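You operate a simulated robot arm through the tools that you are given. There is no shell and no other tool.

Carry out the task below with a simulated robot arm. There is one attempt and no reset: what you move stays moved.

TASK
Loosen the three screws of the green plate with the yellow hex key.
Fine: the key stands in the small key stand on the table below the plate; put it back in its hole; leave the red handle beside the plate; the plate is a guard over the square pipe and seals nothing.

It is judged by the outcome, as a careful person would: the job done as asked, and still so three seconds after it is handed in. It fails if anything else is knocked over, pushed out of place, dropped, spilled or broken. A push-on lid holds only when it is set on centred and level and pressed home; a screw cap is set on level and turned clockwise until tight.

THE ROBOT
A 6-joint arm with a three-finger gripper, fixed in place. Base frame: the origin is on the floor under the middle of its stand, x ahead of it, y to its left, z up. Readings come in cm, rad, newtons and seconds.
It reaches about 121.3 cm from its shoulder. Its first joint turns from -2.897 to 2.897 rad. Payload 4.89 kg.
Tool frame: the origin (TCP) lies between the finger pads and is the grasp point; the fingertips stand 3 cm ahead of it; z points along the fingers, y is the line along which they close. The gripper opens to 16.4 cm; its body begins 12.5 cm behind the TCP.
Orientation is that of the tool frame in the base frame, as [roll, pitch, yaw] about the fixed x, y, z axes, in that order (R = Rz(yaw) Ry(pitch) Rx(roll)). With the fingers straight down and closing along the base's y, the tool's x points along the base's -x, its y along +y and its z along -z.

THE INTERFACE
- The arm moves only by the tool apply_moves. Its arguments are lists of equal length, an entry for each row: "offset": the shift along the tool's x, y, z in cm, a list of three; "rot": the turn, a rotation vector about the tool's x, y, z in rad, a list of three; "fingers": the gripper command, from -1 (shut) to 1 (fully open), values between in proportion. In form: {"offset": [[dx, dy, dz], ...], "rot": [[wx, wy, wz], ...], "fingers": [fingers, ...]}. A call has 1 to 20 rows; each row shifts and turns the commanded pose from where the row before left it, along the tool's axes as they then stand. Rows are played at 5 a second. More than 5 cm and 0.15 rad between two rows, or a gripper value outside its range, and nothing of the call is played. A pose out of reach is approached as far as the arm can. The call stops where the force on the tool passes 40 N (or 10 N more than at its start, if that is more) or the arm is blocked; 0.2 s more then pass. The fingers move at their own pace (about 10.8 cm/s each) and stop on an object; they squeeze with about 30 N. The grip force told is the motor's: it shows also when the fingers shut on nothing. Time passes only in rows, and 0.2 s behind the last, so rows that do not move let the fingers close. It gives the time, the measured TCP pose, the force on the tool (base axes), the opening and the grip force at its end, in the units of the frame above (readings bear some noise), with the torque about the TCP (base axes, N m) and any sound that the robot's microphone picked up.
- Cameras (640 x 400 px; columns grow to the right, rows downward): "scene" is fixed at [21.94, 50.05, 205.55]; the picture's right is [-0.59, -0.81, 0.00], its down [-0.62, 0.45, -0.64] and it looks along [0.51, -0.37, -0.77] (base axes); focal length 361 px, centre (320, 200). "wrist" rides on the gripper at [7.6, -0.2, -15.2] in the tool frame; the picture's right is [0.02, 1.00, 0.00], its down [-0.88, 0.02, -0.47] and it looks along [-0.47, 0.01, 0.88] (tool axes); focal length 247 px, centre (320, 200). There is no depth. A picture from a camera that has moved, and an enlarged one, comes with that camera's place and axes in the base frame and with its lens.
- get_image(camera): a new picture of that camera. No time passes.
- lift_body(by): moves the trunk up (or, below 0, down) by that many cm; the arm rides with it, the base frame stays. It gives what a move gives, with no picture.
- inspect(camera, box): a new picture of the part [left, top, right, bottom] of that camera's present view, enlarged. No time passes.
- sign_off(): hands the job in; it is judged then, once.

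Places have to be worked out from the pictures, the camera data and where the tool is seen. Open the gripper and draw the arm clear of the work before you hand the job in, unless the task says otherwise.

The tools are called after "Request:" as a command line: name --argument value ..., lists and objects as JSON in quotes. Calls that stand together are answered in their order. apply_moves: Moves the arm, as the interface text tells. Its arguments: {"type":"object","properties":{"offset":{"type":"array"},"rot":{"type":"array"},"fingers":{"type":"array"}},"required":["offset","rot","fingers"]} The other tools are called the same way: lift_body (by) moves the trunk up or down; get_image (camera) takes a picture; inspect (camera, box) takes an enlarged picture of a part of a camera's view; sign_off () hands the job in.

At the start:

```text
time_s: 0.0
tcp_pos: [70.62, 0.35, 153.43]
tcp_rot: [-3.141, 0.001, -3.141]
wrist_force: [0.1, -0.2, -0.2]
ft_torque: [0.01, -0.01, 0.01]
grip_width: 16.39
grip_force: 0.1
trunk travel left (down, up): [-30.0, 9.0]
```

scene: 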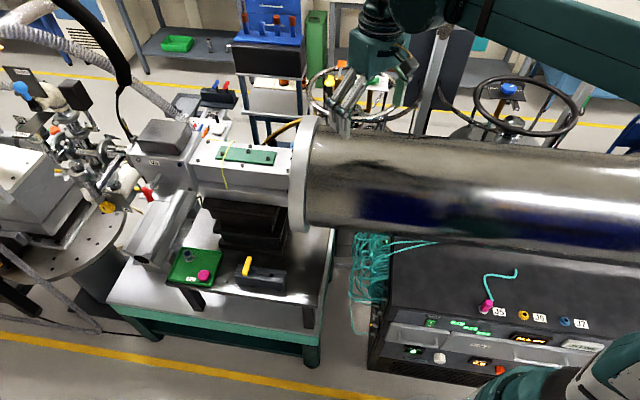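
wrist: 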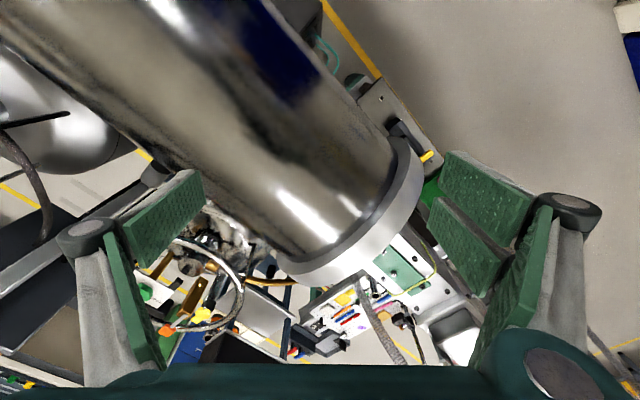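

I start by looking closer at the area with the green plates, the key stand and the pipe before moving anything.

Request:
inspect --camera "scene" --box '[100, 100, 340, 250]'

Request:
inspect --camera "scene" --box '[140, 220, 340, 345]'

Request:
inspect --camera "wrist" --box '[320, 120, 520, 360]'

```text
2.67 times, centred on (220, 175) of scene
camera zoom: at [21.94, 50.05, 205.55], right [-0.59, -0.81, 0.0], down [-0.62, 0.45, -0.64], along [0.51, -0.37, -0.77], focal length 962 px, centre (587, 267)
```

zoom: 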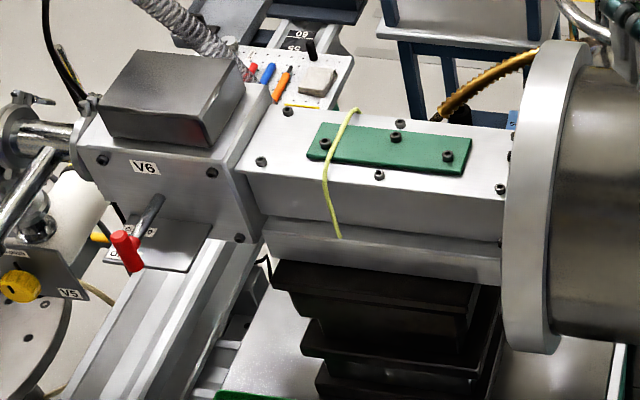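

```text
3.20 times, centred on (240, 282) of scene
camera zoom: at [21.94, 50.05, 205.55], right [-0.59, -0.81, 0.0], down [-0.62, 0.45, -0.64], along [0.51, -0.37, -0.77], focal length 1154 px, centre (576, -64)
```

zoom: 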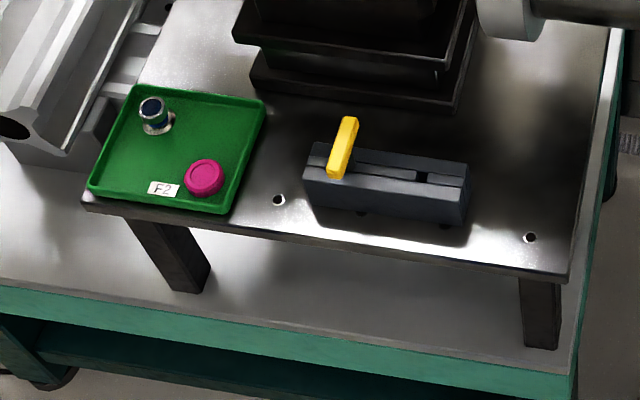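

```text
1.67 times, centred on (420, 240) of wrist
camera zoom: at [62.9, 0.13, 168.85], right [-0.02, 1.0, 0.0], down [0.88, 0.02, 0.47], along [0.47, 0.01, -0.88], focal length 412 px, centre (153, 133)
```

zoom: 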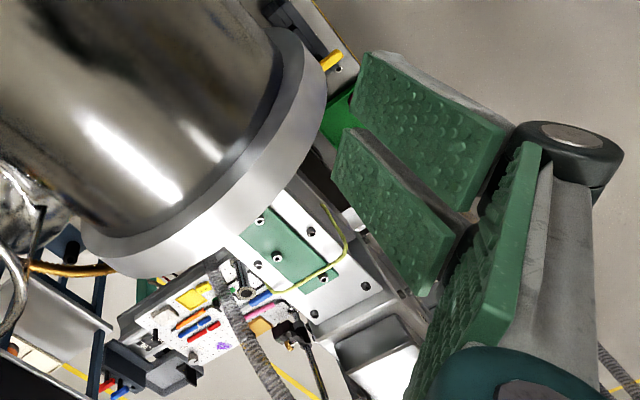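

From the two views I judge the middle screw of the plate near [105, 18.5, 126] and the key's yellow handle near [86.6, 34, 94.5]. I move the hand sideways over open space toward y≈34 at the same height for a closer look.

Request:
apply_moves --offset '[[0, 4.2, 0], [0, 4.2, 0], [0, 4.2, 0], [0, 4.2, 0], [0, 4.2, 0], [0, 4.2, 0], [0, 4.2, 0], [0, 4.2, 0]]' --rot '[[0, 0, 0], [0, 0, 0], [0, 0, 0], [0, 0, 0], [0, 0, 0], [0, 0, 0], [0, 0, 0], [0, 0, 0]]' --fingers '[1, 1, 1, 1, 1, 1, 1, 1]'

Request:
get_image --camera "wrist"

Request:
get_image --camera "scene"

```text
time_s: 1.8
tcp_pos: [70.48, 33.81, 153.45]
tcp_rot: [-3.141, 0.0, -3.14]
wrist_force: [0.7, -0.5, 0.0]
ft_torque: [0.12, 0.01, -0.03]
grip_width: 16.42
grip_force: 0.1
trunk travel left (down, up): [-30.0, 9.0]
```

```text
taken
camera wrist: at [62.72, 33.59, 168.69], right [-0.02, 1.0, 0.0], down [0.88, 0.02, 0.47], along [0.47, 0.01, -0.88], focal length 247 px, centre (320, 200)
```

wrist: 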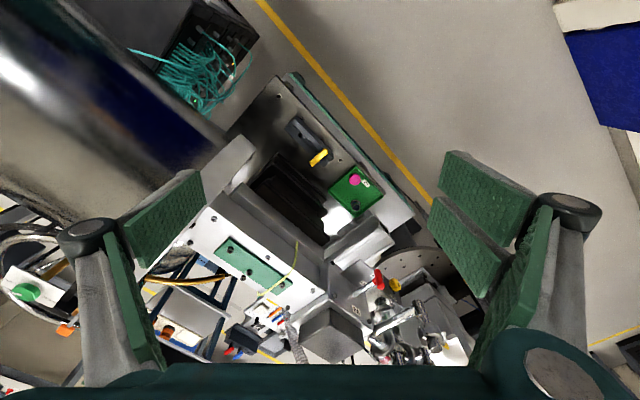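

```text
taken
```

scene: 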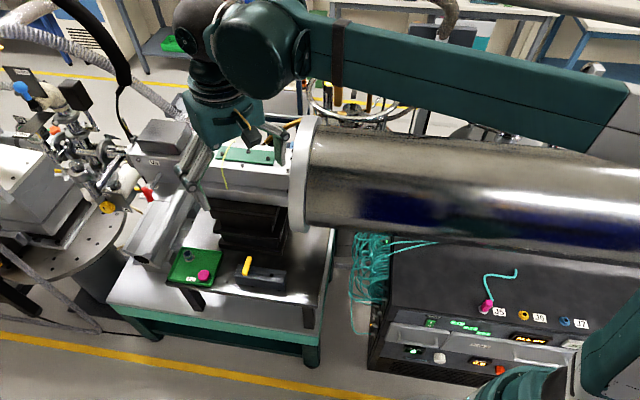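

Request:
inspect --camera "wrist" --box '[200, 180, 360, 320]'

Request:
inspect --camera "wrist" --box '[240, 80, 400, 220]'

```text
2.86 times, centred on (280, 250) of wrist
camera zoom: at [62.72, 33.59, 168.69], right [-0.02, 1.0, 0.0], down [0.88, 0.02, 0.47], along [0.47, 0.01, -0.88], focal length 706 px, centre (434, 57)
```

zoom: 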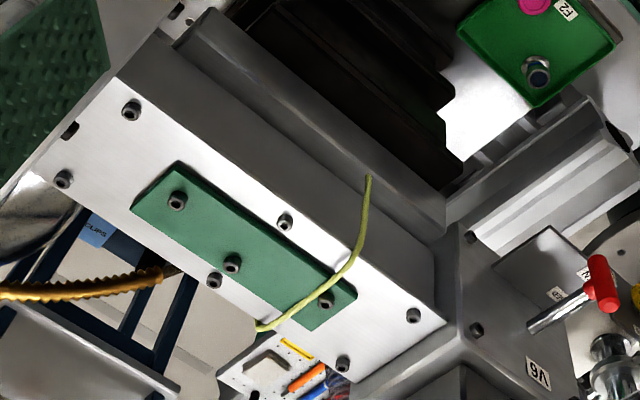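

```text
2.86 times, centred on (320, 150) of wrist
camera zoom: at [62.72, 33.59, 168.69], right [-0.02, 1.0, 0.0], down [0.88, 0.02, 0.47], along [0.47, 0.01, -0.88], focal length 706 px, centre (320, 343)
```

zoom: 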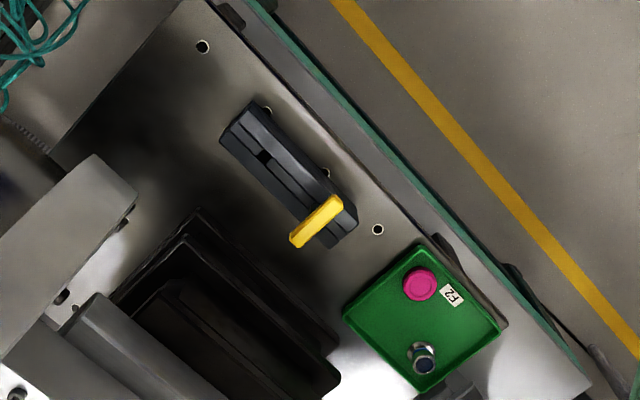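

The three plate screws triangulate to roughly A [97.9, 14.7], B [104.5, 18.3], C [108.6, 25.5] at z≈126, with the yellow cord passing over the plate close to C. I lower the hand over the free area before the table, away from the pipe, to see the key and stand more closely.

Request:
apply_moves --offset '[[0, 0.8, 4], [0, 0.8, 4], [0, 0.8, 4], [0, 0.8, 4], [0, 0.8, 4], [0, 0.8, 4]]' --rot '[[0, 0, 0], [0, 0, 0], [0, 0, 0], [0, 0, 0], [0, 0, 0], [0, 0, 0]]' --fingers '[1, 1, 1, 1, 1, 1]'

Request:
get_image --camera "wrist"

Request:
inspect --camera "wrist" --box '[230, 60, 410, 200]'

Request:
inspect --camera "scene" --box '[220, 240, 300, 300]'

```text
time_s: 3.2
tcp_pos: [70.73, 39.2, 129.58]
tcp_rot: [-3.141, 0.002, 3.141]
wrist_force: [0.5, -0.6, 0.7]
ft_torque: [0.02, -0.02, -0.01]
grip_width: 16.38
grip_force: 0.0
trunk travel left (down, up): [-30.0, 9.0]
```

```text
taken
camera wrist: at [62.97, 38.84, 144.92], right [-0.02, 1.0, 0.0], down [0.88, 0.02, 0.47], along [0.47, 0.01, -0.88], focal length 247 px, centre (320, 200)
```

wrist: 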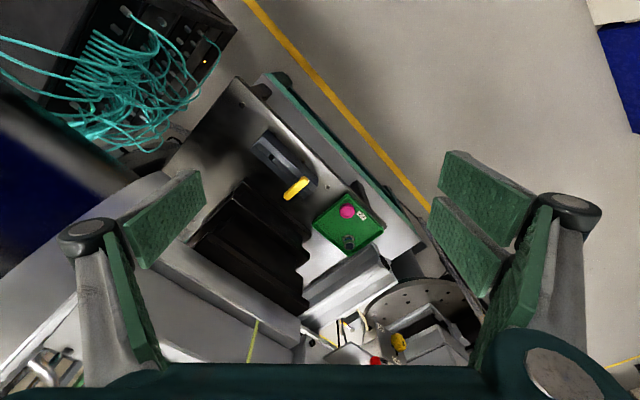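

```text
2.86 times, centred on (320, 130) of wrist
camera zoom: at [62.97, 38.84, 144.92], right [-0.02, 1.0, 0.0], down [0.88, 0.02, 0.47], along [0.47, 0.01, -0.88], focal length 706 px, centre (320, 400)
```

zoom: 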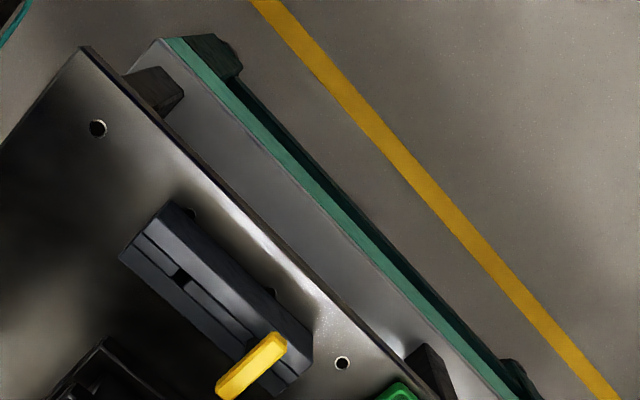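

```text
6.67 times, centred on (260, 270) of scene
camera zoom: at [21.94, 50.05, 205.55], right [-0.59, -0.81, 0.0], down [-0.62, 0.45, -0.64], along [0.51, -0.37, -0.77], focal length 2405 px, centre (720, -267)
```

zoom: 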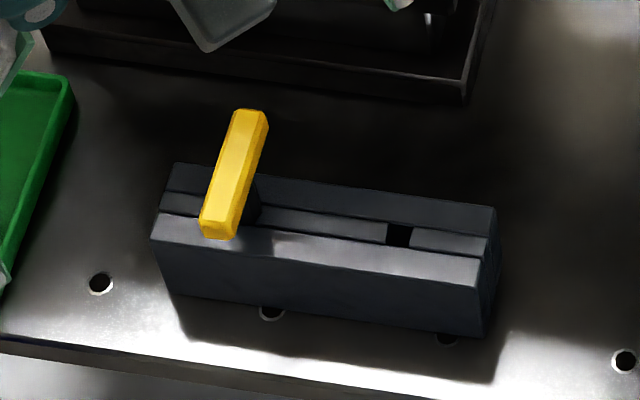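

The key looks like a T-handle: a yellow bar about 6 cm long lying across the dark block at its pipe-left end. I tilt the hand to look at it from the side at lower height, staying well in front of the table, to learn how high the handle stands over the block.

Request:
apply_moves --offset '[[0, 0, 0], [0, 0, 0], [0, 0, 0], [0, 0, 0], [0, 0, 0], [2.49, -0.17, 2.93], [2.49, -0.17, 2.93], [2.49, -0.17, 2.93], [2.49, -0.17, 2.93], [2.49, -0.17, 2.93], [2.49, -0.17, 2.93], [2.49, -0.17, 2.93]]' --rot '[[0, -0.12, 0], [0, -0.12, 0], [0, -0.12, 0], [0, -0.12, 0], [0, -0.12, 0], [0, 0, 0], [0, 0, 0], [0, 0, 0], [0, 0, 0], [0, 0, 0], [0, 0, 0], [0, 0, 0]]' --fingers '[1, 1, 1, 1, 1, 1, 1, 1, 1, 1, 1, 1]'

Request:
get_image --camera "wrist"

Request:
get_image --camera "scene"

```text
time_s: 5.8
tcp_pos: [68.0, 37.8, 102.68]
tcp_rot: [3.141, 0.601, -3.14]
wrist_force: [-0.5, -1.2, 0.8]
ft_torque: [0.07, -0.02, 0.05]
grip_width: 16.4
grip_force: 0.1
trunk travel left (down, up): [-30.0, 9.0]
```

```text
taken
camera wrist: at [52.95, 37.51, 111.04], right [-0.02, 1.0, -0.01], down [0.46, 0.02, 0.89], along [0.89, 0.01, -0.46], focal length 247 px, centre (320, 200)
```

wrist: 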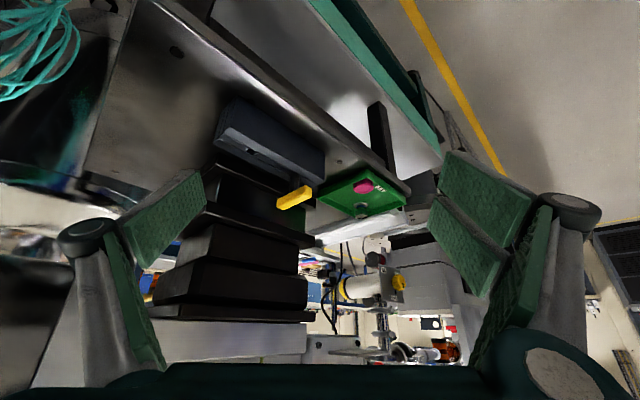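

```text
taken
```

scene: 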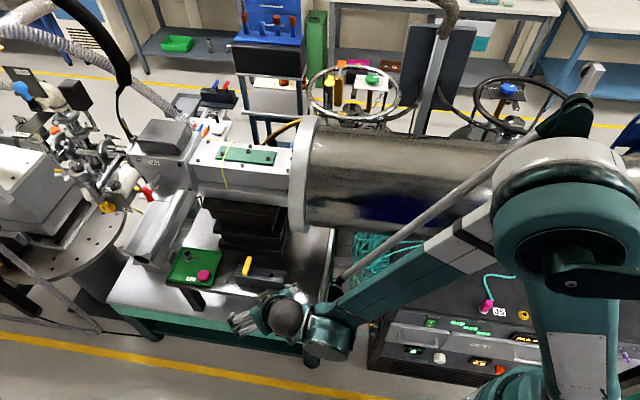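

The wrist view is now from the side (upside down, picture-down is world-up). I enlarge the key and stand.

Request:
inspect --camera "wrist" --box '[200, 80, 360, 220]'

Request:
inspect --camera "wrist" --box '[250, 150, 350, 220]'

```text
2.86 times, centred on (280, 150) of wrist
camera zoom: at [52.95, 37.51, 111.04], right [-0.02, 1.0, -0.01], down [0.46, 0.02, 0.89], along [0.89, 0.01, -0.46], focal length 706 px, centre (434, 343)
```

zoom: 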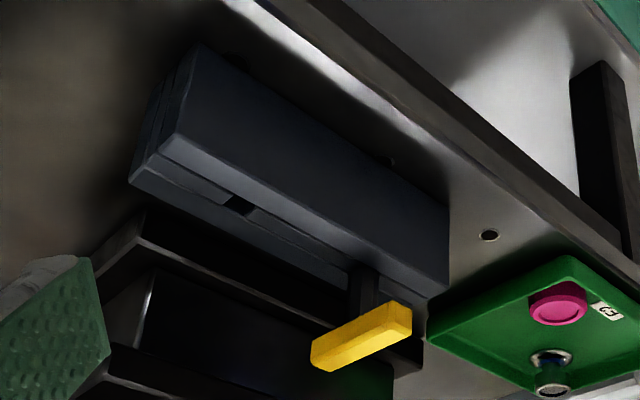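

```text
5.71 times, centred on (300, 185) of wrist
camera zoom: at [52.95, 37.51, 111.04], right [-0.02, 1.0, -0.01], down [0.46, 0.02, 0.89], along [0.89, 0.01, -0.46], focal length 1411 px, centre (434, 286)
```

zoom: 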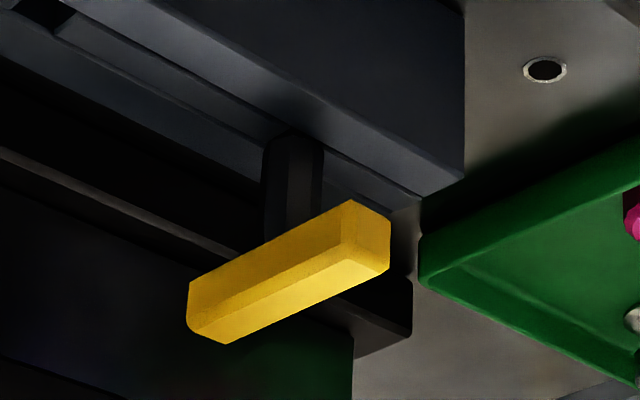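

The side view shows a T-handle key: yellow bar centred near [87.5, 33.8, 93.0], about 5.5–6 cm long, running across the block (~130–135° heading), with a dark shaft dropping ~2 cm to the block top. I go up, straighten the hand and yaw it 45° so that the fingers would close across the bar.

Request:
apply_moves --offset '[[-2.54, 0, -3.71], [-2.54, 0, -3.71], [-2.54, 0, -3.71], [-2.54, 0, -3.71], [0, 0, 0], [0, 0, 0], [0, 0, 0], [0, 0, 0], [0, 0, 0], [0, 0, 0], [0, 0, 0], [0, 0, 0], [0, 0, 0], [0, 0, 0], [0, 0, 0]]' --rot '[[0, 0, 0], [0, 0, 0], [0, 0, 0], [0, 0, 0], [0, 0.12, 0], [0, 0.12, 0], [0, 0.12, 0], [0, 0.12, 0], [0, 0.12, 0], [0, 0, 0.131], [0, 0, 0.131], [0, 0, 0.131], [0, 0, 0.131], [0, 0, 0.131], [0, 0, 0.131]]' --fingers '[1, 1, 1, 1, 1, 1, 1, 1, 1, 1, 1, 1, 1, 1, 1]'

Request:
get_image --camera "wrist"

Request:
get_image --camera "scene"

```text
time_s: 9.0
tcp_pos: [67.75, 37.69, 120.73]
tcp_rot: [-3.14, 0.0, 2.353]
wrist_force: [0.1, 0.4, -0.2]
ft_torque: [0.0, -0.04, -0.01]
grip_width: 16.38
grip_force: 0.1
trunk travel left (down, up): [-30.0, 9.0]
```

```text
taken
camera wrist: at [62.24, 42.85, 136.05], right [0.69, 0.72, 0.0], down [0.63, -0.61, 0.47], along [0.34, -0.33, -0.88], focal length 247 px, centre (320, 200)
```

wrist: 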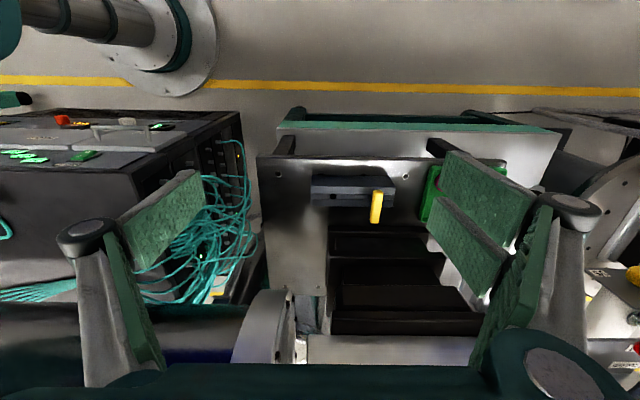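

```text
taken
```

scene: 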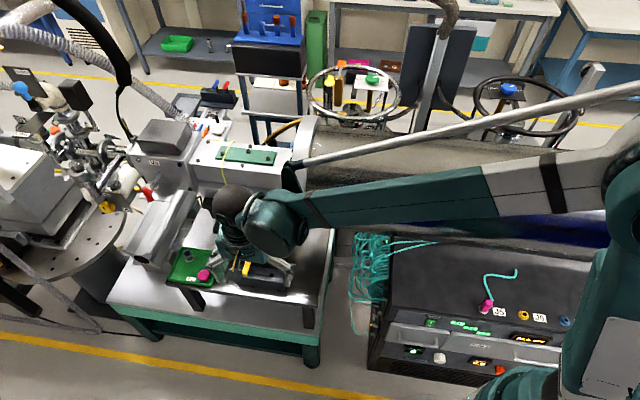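

The block is now square to the picture and the bar nearly in line with the tool's x. I move horizontally to stand over the key at z≈120.

Request:
apply_moves --offset '[[-3.3, 2.2, 0], [-3.3, 2.2, 0], [-3.3, 2.2, 0], [-3.3, 2.2, 0], [-3.3, 2.2, 0], [0, 0, 4], [0, 0, 3]]' --rot '[[0, 0, 0], [0, 0, 0], [0, 0, 0], [0, 0, 0], [0, 0, 0], [0, 0, 0], [0, 0, 0]]' --fingers '[1, 1, 1, 1, 1, 1, 1]'

Request:
get_image --camera "wrist"

Request:
inspect --camera "wrist" --box '[260, 80, 380, 200]'

Request:
get_image --camera "scene"

```text
time_s: 10.6
tcp_pos: [87.18, 33.51, 113.78]
tcp_rot: [3.141, -0.001, 2.355]
wrist_force: [-0.1, -0.4, -0.5]
ft_torque: [0.03, -0.02, -0.01]
grip_width: 16.39
grip_force: 0.0
trunk travel left (down, up): [-30.0, 9.0]
```

```text
taken
camera wrist: at [81.61, 38.71, 129.13], right [0.69, 0.72, 0.0], down [0.64, -0.61, 0.47], along [0.34, -0.33, -0.88], focal length 247 px, centre (320, 200)
```

wrist: 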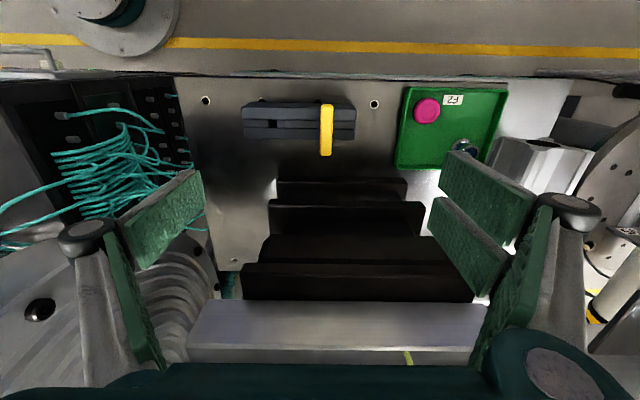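

```text
3.33 times, centred on (320, 140) of wrist
camera zoom: at [81.61, 38.71, 129.13], right [0.69, 0.72, 0.0], down [0.64, -0.61, 0.47], along [0.34, -0.33, -0.88], focal length 823 px, centre (320, 400)
```

zoom: 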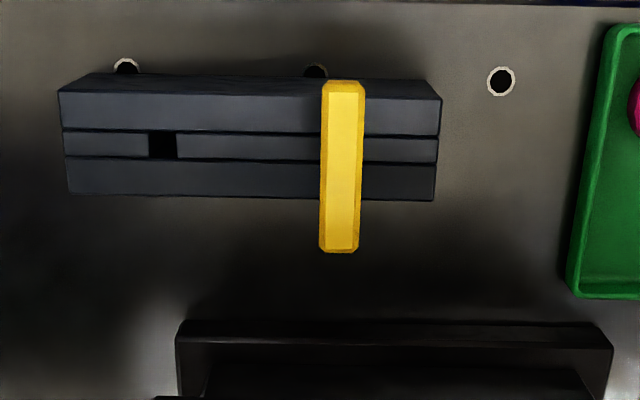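

```text
taken
```

scene: 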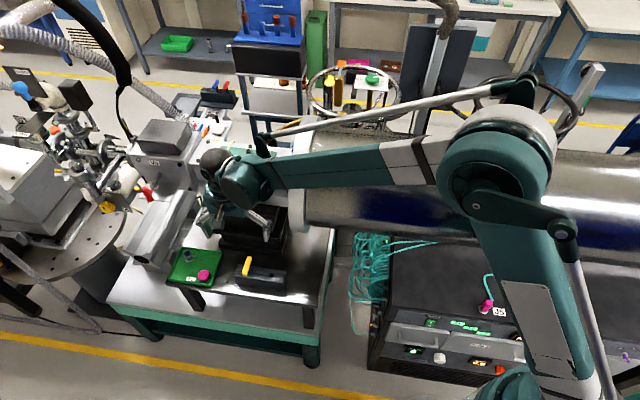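

The bar is aligned with tool x to within a degree, its centre about 0.8 cm along tool +y; I estimate bar top z≈93.4, block top ≈88.5–89.5. I centre on it, lower to z≈105 with fingers pre-closed to ~7 cm and look again.

Request:
apply_moves --offset '[[-0.2, 0.84, 0], [0, 0, 4], [0, 0, 4], [0, 0, 0]]' --rot '[[0, 0, 0], [0, 0, 0], [0, 0, 0], [0, 0, 0]]' --fingers '[-0.15, -0.15, -0.15, -0.15]'

Request:
get_image --camera "wrist"

Request:
inspect --camera "wrist" --box '[260, 100, 380, 200]'

Request:
inspect --camera "scene" --box '[180, 160, 320, 300]'

```text
time_s: 11.6
tcp_pos: [88.13, 33.95, 105.65]
tcp_rot: [3.141, 0.001, 2.354]
wrist_force: [1.3, -0.4, -0.5]
ft_torque: [-0.05, 0.14, -0.01]
grip_width: 6.98
grip_force: 0.0
trunk travel left (down, up): [-30.0, 9.0]
```

```text
taken
camera wrist: at [82.56, 39.15, 121.0], right [0.69, 0.72, 0.0], down [0.64, -0.61, 0.47], along [0.34, -0.33, -0.88], focal length 247 px, centre (320, 200)
```

wrist: 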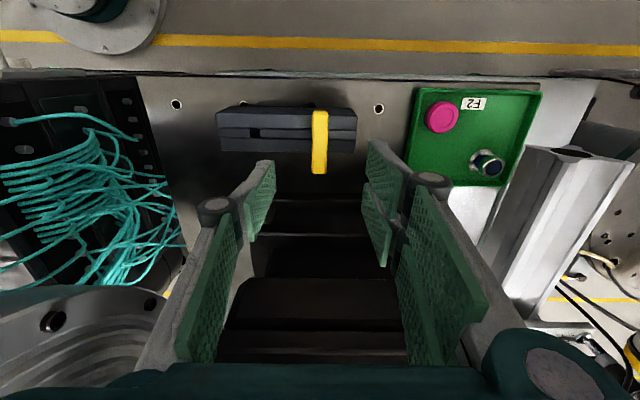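

```text
4.00 times, centred on (320, 150) of wrist
camera zoom: at [82.56, 39.15, 121.0], right [0.69, 0.72, 0.0], down [0.64, -0.61, 0.47], along [0.34, -0.33, -0.88], focal length 988 px, centre (320, 400)
```

zoom: 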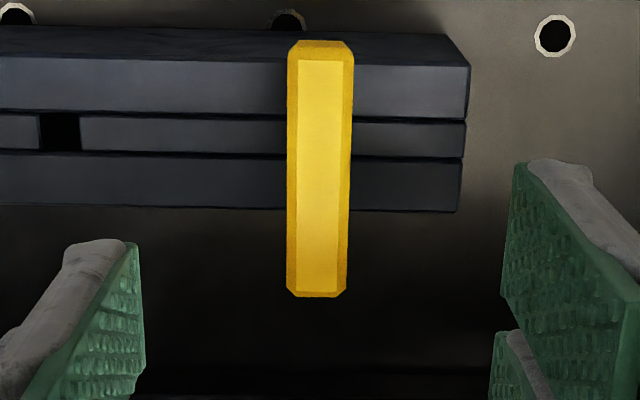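

```text
2.86 times, centred on (250, 230) of scene
camera zoom: at [21.94, 50.05, 205.55], right [-0.59, -0.81, 0.0], down [-0.62, 0.45, -0.64], along [0.51, -0.37, -0.77], focal length 1031 px, centre (520, 114)
```

zoom: 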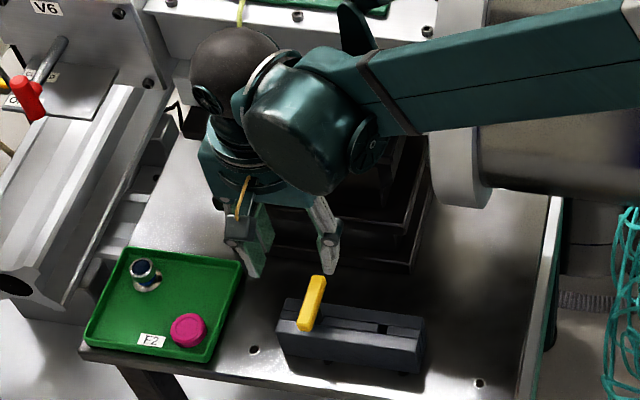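

The bar now sits under the TCP centreline (offset under ~0.1 cm in both directions). I descend slowly to z≈93.6, keeping the fingers ~7 cm open, with tips ending above the block top.

Request:
apply_moves --offset '[[0, 0, 3], [0, 0, 3], [0, 0, 2.5], [0, 0, 1.5], [0, 0, 1.0], [0, 0, 0]]' --rot '[[0, 0, 0], [0, 0, 0], [0, 0, 0], [0, 0, 0], [0, 0, 0], [0, 0, 0]]' --fingers '[-0.15, -0.15, -0.15, -0.15, -0.15, -0.15]'

Request:
get_image --camera "wrist"

Request:
inspect --camera "scene" --box '[200, 210, 300, 300]'

```text
time_s: 13.0
tcp_pos: [87.95, 34.09, 94.7]
tcp_rot: [-3.141, 0.0, 2.355]
wrist_force: [-0.1, 0.0, 0.4]
ft_torque: [-0.03, -0.01, -0.02]
grip_width: 6.95
grip_force: 0.0
trunk travel left (down, up): [-30.0, 9.0]
```

```text
taken
camera wrist: at [82.38, 39.3, 110.02], right [0.69, 0.72, 0.0], down [0.64, -0.61, 0.47], along [0.34, -0.33, -0.88], focal length 247 px, centre (320, 200)
```

wrist: 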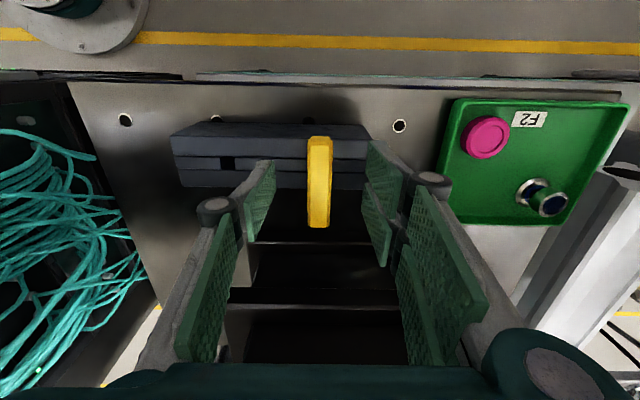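

```text
4.44 times, centred on (250, 255) of scene
camera zoom: at [21.94, 50.05, 205.55], right [-0.59, -0.81, 0.0], down [-0.62, 0.45, -0.64], along [0.51, -0.37, -0.77], focal length 1603 px, centre (631, -44)
```

zoom: 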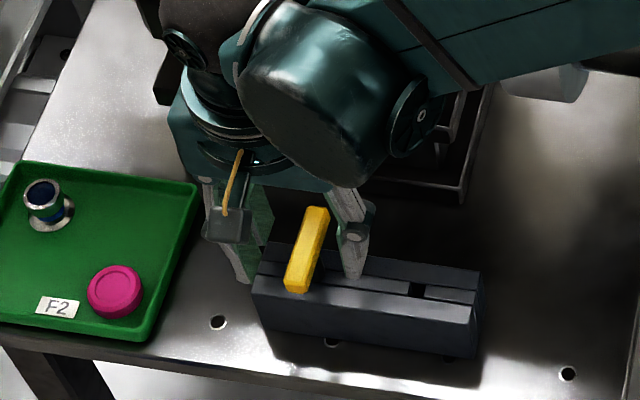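

TCP is at z=94.7, the bar is centred between the pads. I go down 0.9 cm more and close the fingers on it.

Request:
apply_moves --offset '[[0, -0.05, 0.9], [0, 0, 0], [0, 0, 0], [0, 0, 0], [0, 0, 0], [0, 0, 0]]' --rot '[[0, 0, 0], [0, 0, 0], [0, 0, 0], [0, 0, 0], [0, 0, 0], [0, 0, 0]]' --fingers '[-0.15, -0.3, -0.6, -1, -1, -1]'

Request:
get_image --camera "wrist"

Request:
inspect --camera "scene" --box '[200, 210, 300, 300]'

```text
time_s: 14.4
tcp_pos: [87.94, 33.96, 93.82]
tcp_rot: [3.141, -0.001, 2.355]
wrist_force: [-1.4, -0.1, 0.7]
ft_torque: [-0.02, -0.02, -0.04]
grip_width: 1.71
grip_force: 30.2
trunk travel left (down, up): [-30.0, 9.0]
```

```text
taken
camera wrist: at [82.34, 39.27, 109.12], right [0.69, 0.72, 0.0], down [0.64, -0.61, 0.47], along [0.34, -0.33, -0.88], focal length 247 px, centre (320, 200)
```

wrist: 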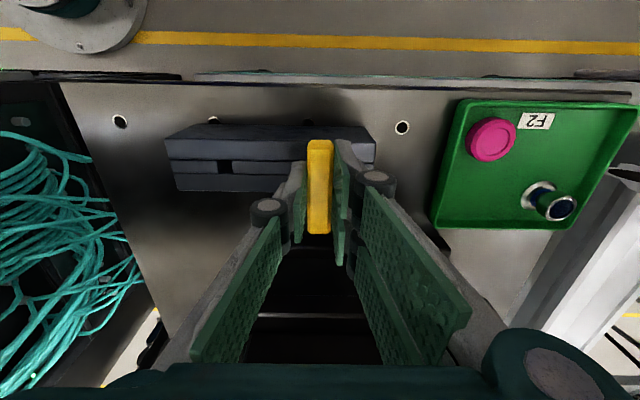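

```text
4.44 times, centred on (250, 255) of scene
camera zoom: at [21.94, 50.05, 205.55], right [-0.59, -0.81, 0.0], down [-0.62, 0.45, -0.64], along [0.51, -0.37, -0.77], focal length 1603 px, centre (631, -44)
```

zoom: 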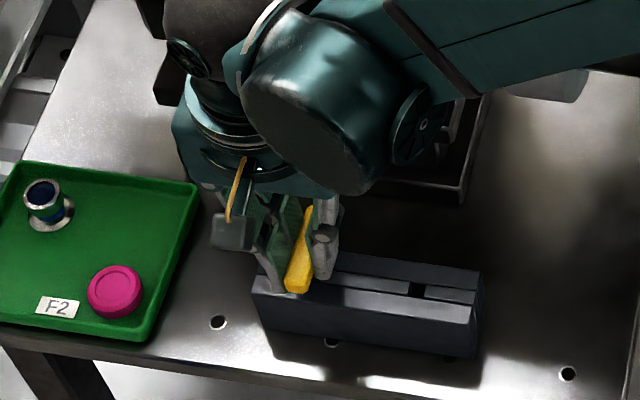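

The pads hold the bar (1.71 cm, 30 N) with almost no side force. I note the stand pose [87.94, 33.96, 93.82, yaw 2.355] and draw the key straight up.

Request:
apply_moves --offset '[[0, 0, -1], [0, 0, -1.5], [0, 0, -2], [0, 0, -2], [0, 0, -2]]' --rot '[[0, 0, 0], [0, 0, 0], [0, 0, 0], [0, 0, 0], [0, 0, 0]]' --fingers '[-1, -1, -1, -1, -1]'

Request:
get_image --camera "wrist"

Request:
inspect --camera "scene" --box '[200, 200, 300, 290]'

```text
time_s: 15.6
tcp_pos: [87.94, 33.97, 102.28]
tcp_rot: [3.141, 0.001, 2.355]
wrist_force: [0.1, 0.0, -1.6]
ft_torque: [-0.06, 0.08, 0.02]
grip_width: 1.71
grip_force: 30.1
trunk travel left (down, up): [-30.0, 9.0]
```

```text
taken
camera wrist: at [82.33, 39.27, 117.6], right [0.69, 0.72, 0.0], down [0.64, -0.61, 0.47], along [0.34, -0.33, -0.88], focal length 247 px, centre (320, 200)
```

wrist: 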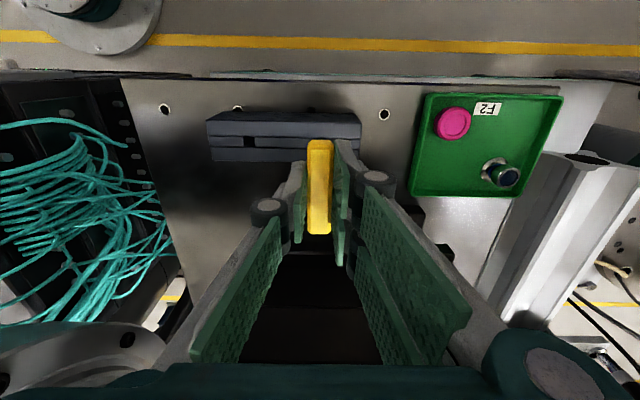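

```text
4.44 times, centred on (250, 245) of scene
camera zoom: at [21.94, 50.05, 205.55], right [-0.59, -0.81, 0.0], down [-0.62, 0.45, -0.64], along [0.51, -0.37, -0.77], focal length 1603 px, centre (631, 0)
```

zoom: 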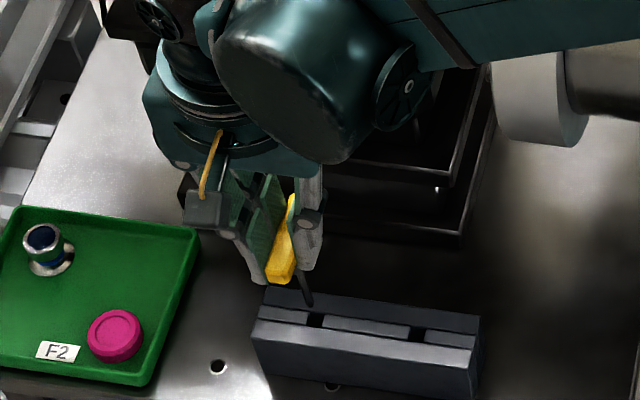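

The key is out: a thin dark shaft hangs below the bar, its tip roughly 9.8 cm below the TCP. I raise it straight up well above pipe level before going over the plate.

Request:
apply_moves --offset '[[0, 0, -4], [0, 0, -4], [0, 0, -4], [0, 0, -4], [0, 0, -4], [0, 0, -4], [0, 0, -4], [0, 0, -4], [0, 0, -4], [0, 0, -4], [0, 0, -3]]' --rot '[[0, 0, 0], [0, 0, 0], [0, 0, 0], [0, 0, 0], [0, 0, 0], [0, 0, 0], [0, 0, 0], [0, 0, 0], [0, 0, 0], [0, 0, 0], [0, 0, 0]]' --fingers '[-1, -1, -1, -1, -1, -1, -1, -1, -1, -1, -1]'

Request:
get_image --camera "wrist"

Request:
get_image --camera "scene"

```text
time_s: 18.0
tcp_pos: [87.77, 33.95, 145.36]
tcp_rot: [-3.141, 0.0, 2.354]
wrist_force: [0.8, 0.4, -1.2]
ft_torque: [-0.02, 0.03, 0.02]
grip_width: 1.68
grip_force: 30.1
trunk travel left (down, up): [-30.0, 9.0]
```

```text
taken
camera wrist: at [82.21, 39.28, 160.66], right [0.69, 0.72, 0.0], down [0.64, -0.61, 0.47], along [0.34, -0.33, -0.88], focal length 247 px, centre (320, 200)
```

wrist: 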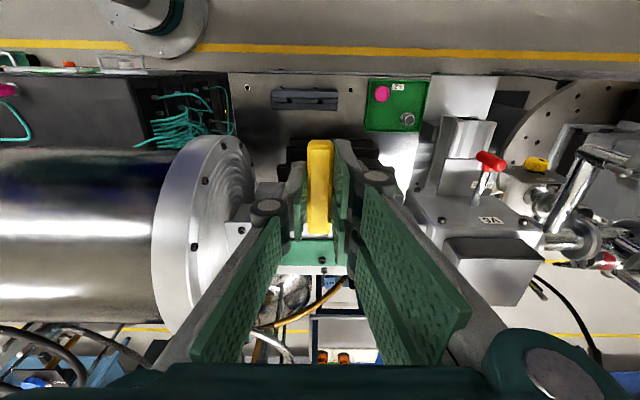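

```text
taken
```

scene: 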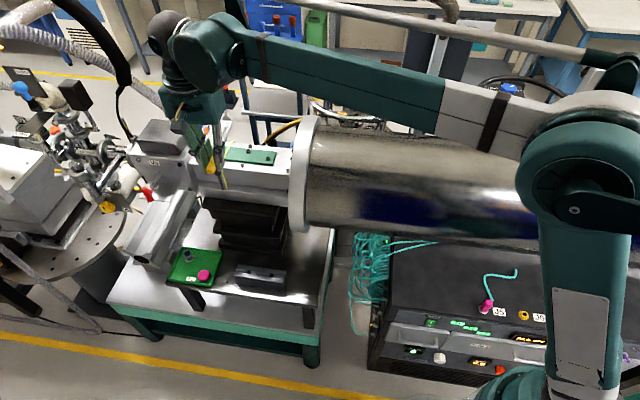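

The hand is clear above the pipe. I enlarge the scene view to measure the key tip and the plate screws in the same picture.

Request:
inspect --camera "scene" --box '[190, 110, 290, 200]'

Request:
inspect --camera "scene" --box '[210, 140, 290, 200]'

Request:
inspect --camera "wrist" --box '[220, 200, 380, 300]'

```text
4.44 times, centred on (240, 155) of scene
camera zoom: at [21.94, 50.05, 205.55], right [-0.59, -0.81, 0.0], down [-0.62, 0.45, -0.64], along [0.51, -0.37, -0.77], focal length 1603 px, centre (676, 400)
```

zoom: 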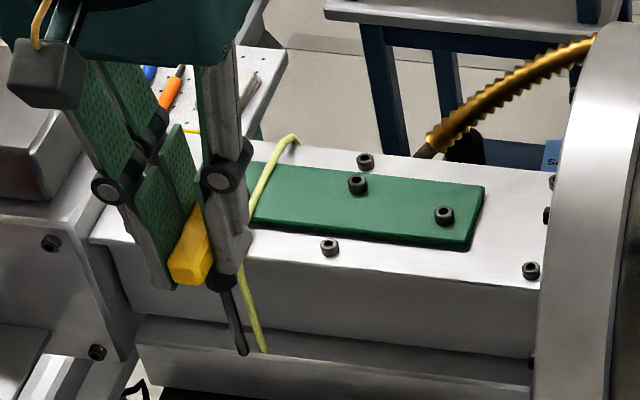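

```text
6.67 times, centred on (250, 170) of scene
camera zoom: at [21.94, 50.05, 205.55], right [-0.59, -0.81, 0.0], down [-0.62, 0.45, -0.64], along [0.51, -0.37, -0.77], focal length 2405 px, centre (787, 400)
```

zoom: 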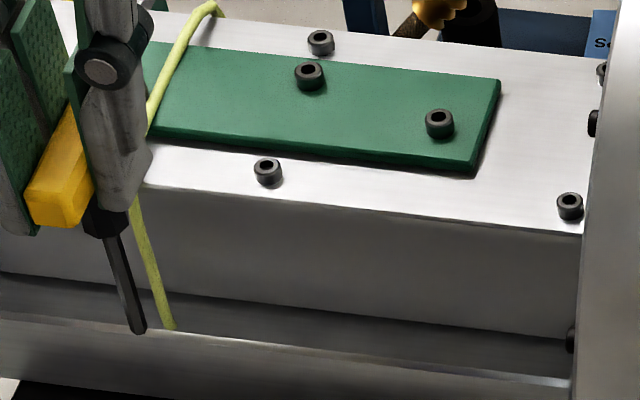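

```text
4.00 times, centred on (300, 250) of wrist
camera zoom: at [82.21, 39.28, 160.66], right [0.69, 0.72, 0.0], down [0.64, -0.61, 0.47], along [0.34, -0.33, -0.88], focal length 988 px, centre (400, 0)
```

zoom: 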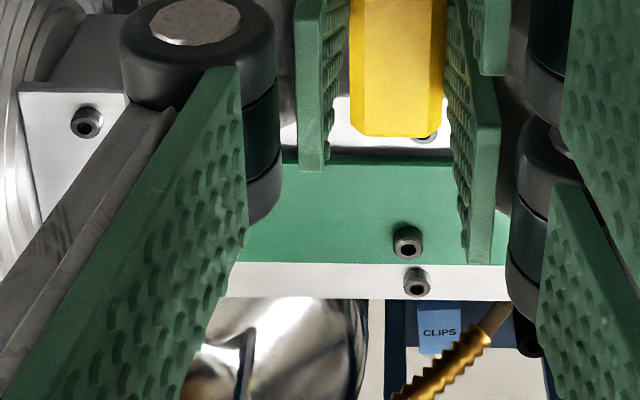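

The key shows a yellow bar, black collar and a slim hex shaft; the tip is about 10.5 cm below the TCP. I carry it level over screw A (nearest the flange, away from the cord), still ~8 cm above the screw heads.

Request:
apply_moves --offset '[[-4.15, -1.29, 0], [-4.15, -1.29, 0], [-4.15, -1.29, 0], [-4.15, -1.29, 0], [-4.15, -1.29, 0], [0, 0, 0]]' --rot '[[0, 0, 0], [0, 0, 0], [0, 0, 0], [0, 0, 0], [0, 0, 0], [0, 0, 0]]' --fingers '[-1, -1, -1, -1, -1, -1]'

Request:
get_image --camera "wrist"

Request:
inspect --camera "scene" --box '[210, 110, 310, 185]'

Request:
get_image --camera "scene"

```text
time_s: 19.4
tcp_pos: [97.97, 14.62, 145.19]
tcp_rot: [3.14, 0.0, 2.354]
wrist_force: [0.4, -0.2, -1.0]
ft_torque: [0.24, 0.13, -0.02]
grip_width: 1.69
grip_force: 29.9
trunk travel left (down, up): [-30.0, 9.0]
```

```text
taken
camera wrist: at [92.48, 19.96, 160.53], right [0.69, 0.72, 0.0], down [0.64, -0.61, 0.47], along [0.34, -0.33, -0.88], focal length 247 px, centre (320, 200)
```

wrist: 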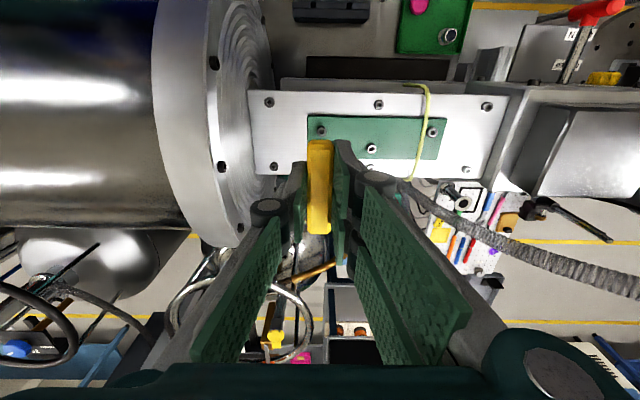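

```text
5.33 times, centred on (260, 148) of scene
camera zoom: at [21.94, 50.05, 205.55], right [-0.59, -0.81, 0.0], down [-0.62, 0.45, -0.64], along [0.51, -0.37, -0.77], focal length 1924 px, centre (640, 480)
```

zoom: 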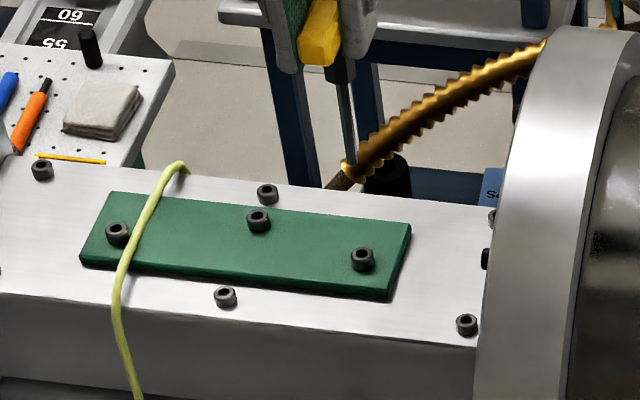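

```text
taken
```

scene: 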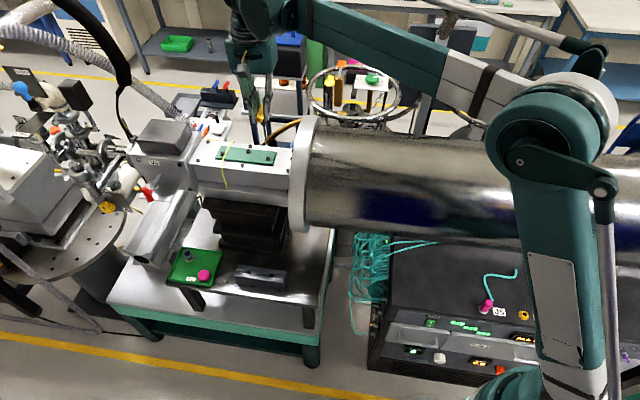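

Now all three plate screws are visible in the wrist view, just above the bar. I zoom in on them to fix their places and see the hex sockets and the cord.

Request:
inspect --camera "wrist" --box '[300, 100, 380, 160]'

Request:
inspect --camera "wrist" --box '[390, 80, 470, 190]'

Request:
inspect --camera "wrist" --box '[308, 120, 334, 140]'

Request:
inspect --camera "scene" --box '[255, 110, 285, 145]'

```text
6.67 times, centred on (340, 130) of wrist
camera zoom: at [92.48, 19.96, 160.53], right [0.69, 0.72, 0.0], down [0.64, -0.61, 0.47], along [0.34, -0.33, -0.88], focal length 1646 px, centre (187, 667)
```

zoom: 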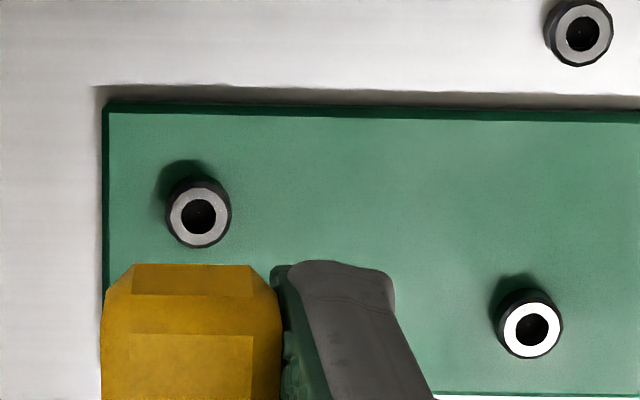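

```text
3.64 times, centred on (430, 135) of wrist
camera zoom: at [92.48, 19.96, 160.53], right [0.69, 0.72, 0.0], down [0.64, -0.61, 0.47], along [0.34, -0.33, -0.88], focal length 898 px, centre (-80, 436)
```

zoom: 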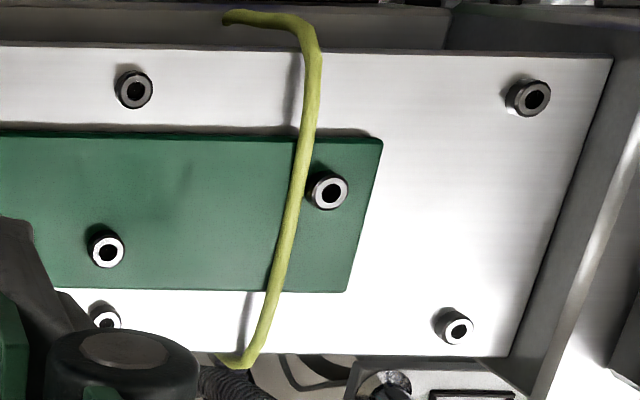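

```text
16.00 times, centred on (321, 130) of wrist
camera zoom: at [92.48, 19.96, 160.53], right [0.69, 0.72, 0.0], down [0.64, -0.61, 0.47], along [0.34, -0.33, -0.88], focal length 3952 px, centre (304, 1320)
```

zoom: 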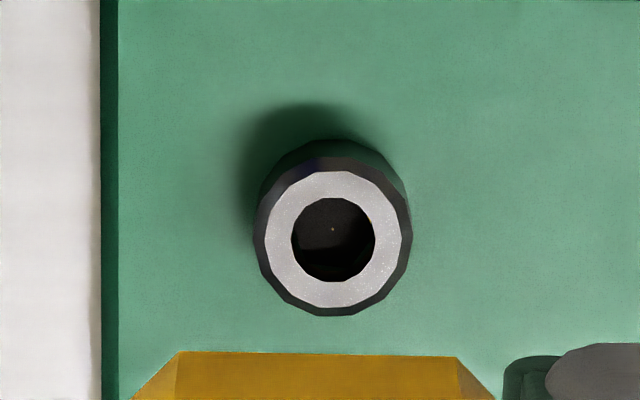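

```text
11.43 times, centred on (270, 128) of scene
camera zoom: at [21.94, 50.05, 205.55], right [-0.59, -0.81, 0.0], down [-0.62, 0.45, -0.64], along [0.51, -0.37, -0.77], focal length 4122 px, centre (891, 1029)
```

zoom: 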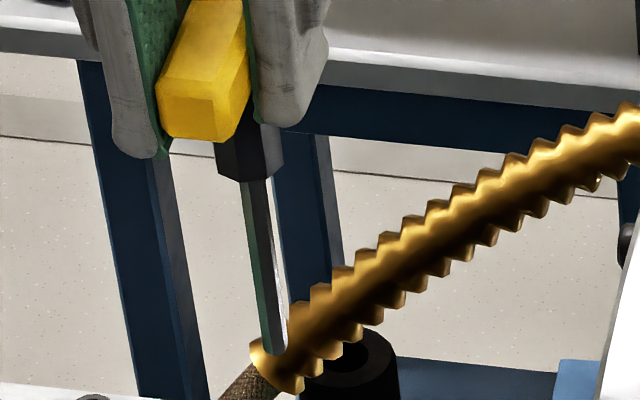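

The sockets are about 0.7 cm wide in 1.3 cm heads and the hex shaft about 0.65 cm, so I need fine alignment. Key is vertical; I lower the tip to ~1.5–2 cm above screw A with a small +y correction and then compare tip and socket in the scene camera.

Request:
apply_moves --offset '[[0, 0.2, 2], [0, 0, 2], [0, 0, 1.5], [0, 0, 0]]' --rot '[[0, 0, 0], [0, 0, 0], [0, 0, 0], [0, 0, 0]]' --fingers '[-1, -1, -1, -1]'

Request:
inspect --camera "scene" --box '[250, 130, 290, 165]'

Request:
get_image --camera "wrist"

```text
time_s: 20.4
tcp_pos: [98.11, 15.09, 139.84]
tcp_rot: [3.141, -0.001, 2.354]
wrist_force: [0.9, 0.0, 0.6]
ft_torque: [0.01, -0.01, 0.01]
grip_width: 1.71
grip_force: 30.4
trunk travel left (down, up): [-30.0, 9.0]
```

```text
11.43 times, centred on (270, 148) of scene
camera zoom: at [21.94, 50.05, 205.55], right [-0.59, -0.81, 0.0], down [-0.62, 0.45, -0.64], along [0.51, -0.37, -0.77], focal length 4122 px, centre (891, 800)
```

zoom: 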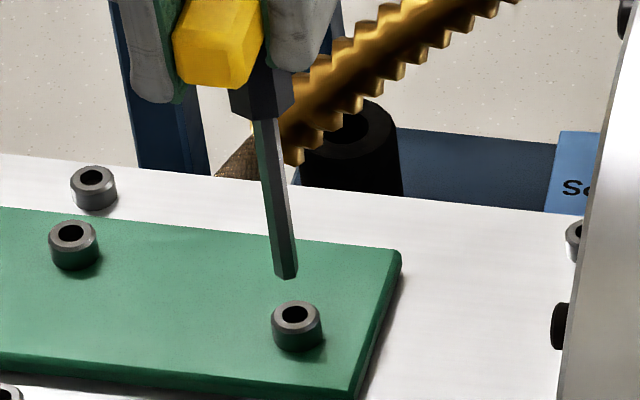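

```text
taken
camera wrist: at [92.53, 20.31, 155.19], right [0.69, 0.72, 0.0], down [0.64, -0.61, 0.47], along [0.34, -0.33, -0.88], focal length 247 px, centre (320, 200)
```

wrist: 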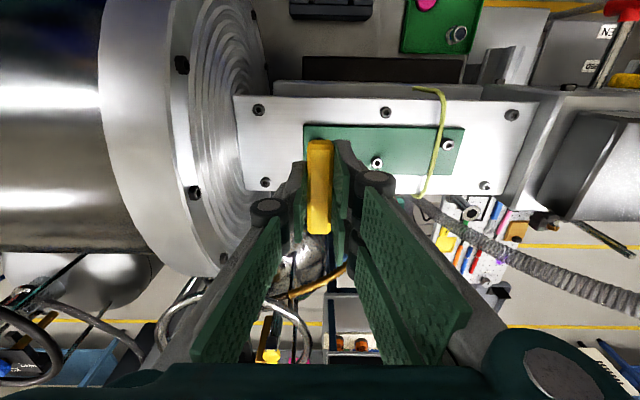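

The tip hangs just above screw A. I zoom tighter to measure the offset between tip and socket.

Request:
inspect --camera "scene" --box '[268, 145, 286, 157]'

Request:
inspect --camera "wrist" --box '[290, 120, 350, 165]'

```text
16.00 times, centred on (277, 151) of scene
camera zoom: at [21.94, 50.05, 205.55], right [-0.59, -0.81, 0.0], down [-0.62, 0.45, -0.64], along [0.51, -0.37, -0.77], focal length 5772 px, centre (1008, 984)
```

zoom: 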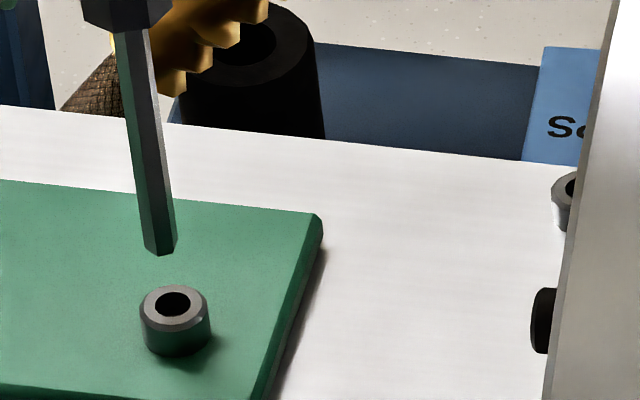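

```text
8.89 times, centred on (320, 142) of wrist
camera zoom: at [92.53, 20.31, 155.19], right [0.69, 0.72, 0.0], down [0.64, -0.61, 0.47], along [0.34, -0.33, -0.88], focal length 2195 px, centre (320, 711)
```

zoom: 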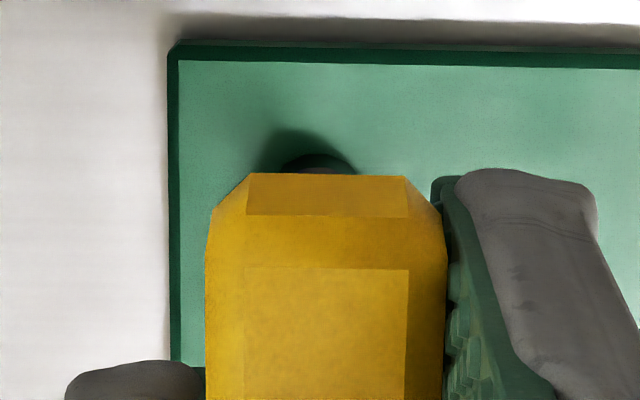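

Measured in the scene view: tip axis needs about 0.13 cm shift toward tool −y, and the remaining drop is about 1.5 cm if the normal offset is small. I make that correction, lower 1.0 cm and look again.

Request:
apply_moves --offset '[[0, -0.13, 0], [0, 0, 0.5], [0, 0, 0.5], [0, 0, 0]]' --rot '[[0, 0, 0], [0, 0, 0], [0, 0, 0], [0, 0, 0]]' --fingers '[-1, -1, -1, -1]'

Request:
inspect --camera "scene" --box '[268, 145, 286, 157]'

```text
time_s: 21.4
tcp_pos: [98.12, 14.77, 138.69]
tcp_rot: [-3.142, 0.001, 2.354]
wrist_force: [-0.2, -0.4, -0.3]
ft_torque: [-0.02, 0.02, 0.0]
grip_width: 1.7
grip_force: 29.4
trunk travel left (down, up): [-30.0, 9.0]
```

```text
16.00 times, centred on (277, 151) of scene
camera zoom: at [21.94, 50.05, 205.55], right [-0.59, -0.81, 0.0], down [-0.62, 0.45, -0.64], along [0.51, -0.37, -0.77], focal length 5772 px, centre (1008, 984)
```

zoom: 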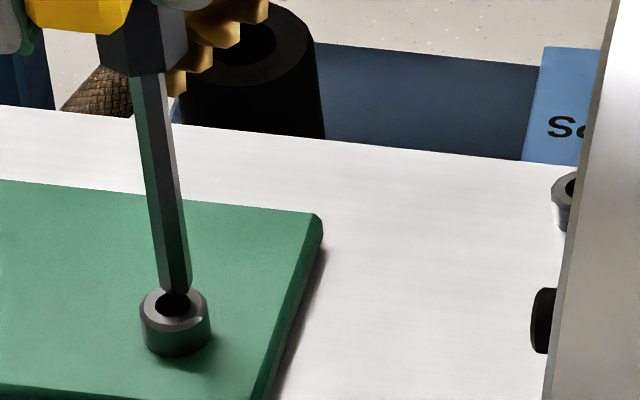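

Tip is now about 0.5 cm above the socket and nearly in line. I zoom further to measure the last offset.

Request:
inspect --camera "scene" --box '[270, 147, 279, 156]'

```text
16.00 times, centred on (274, 152) of scene
camera zoom: at [21.94, 50.05, 205.55], right [-0.59, -0.81, 0.0], down [-0.62, 0.45, -0.64], along [0.51, -0.37, -0.77], focal length 5772 px, centre (1048, 976)
```

zoom: 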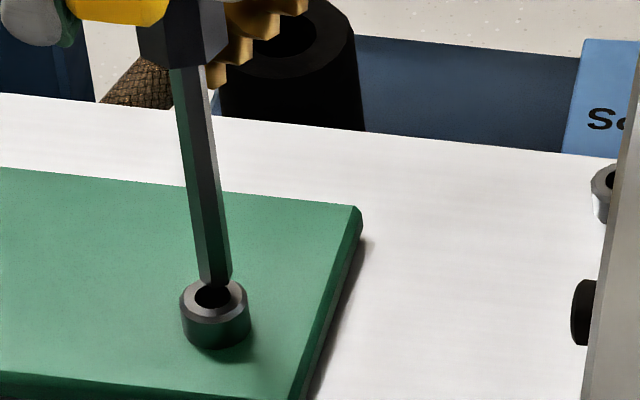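

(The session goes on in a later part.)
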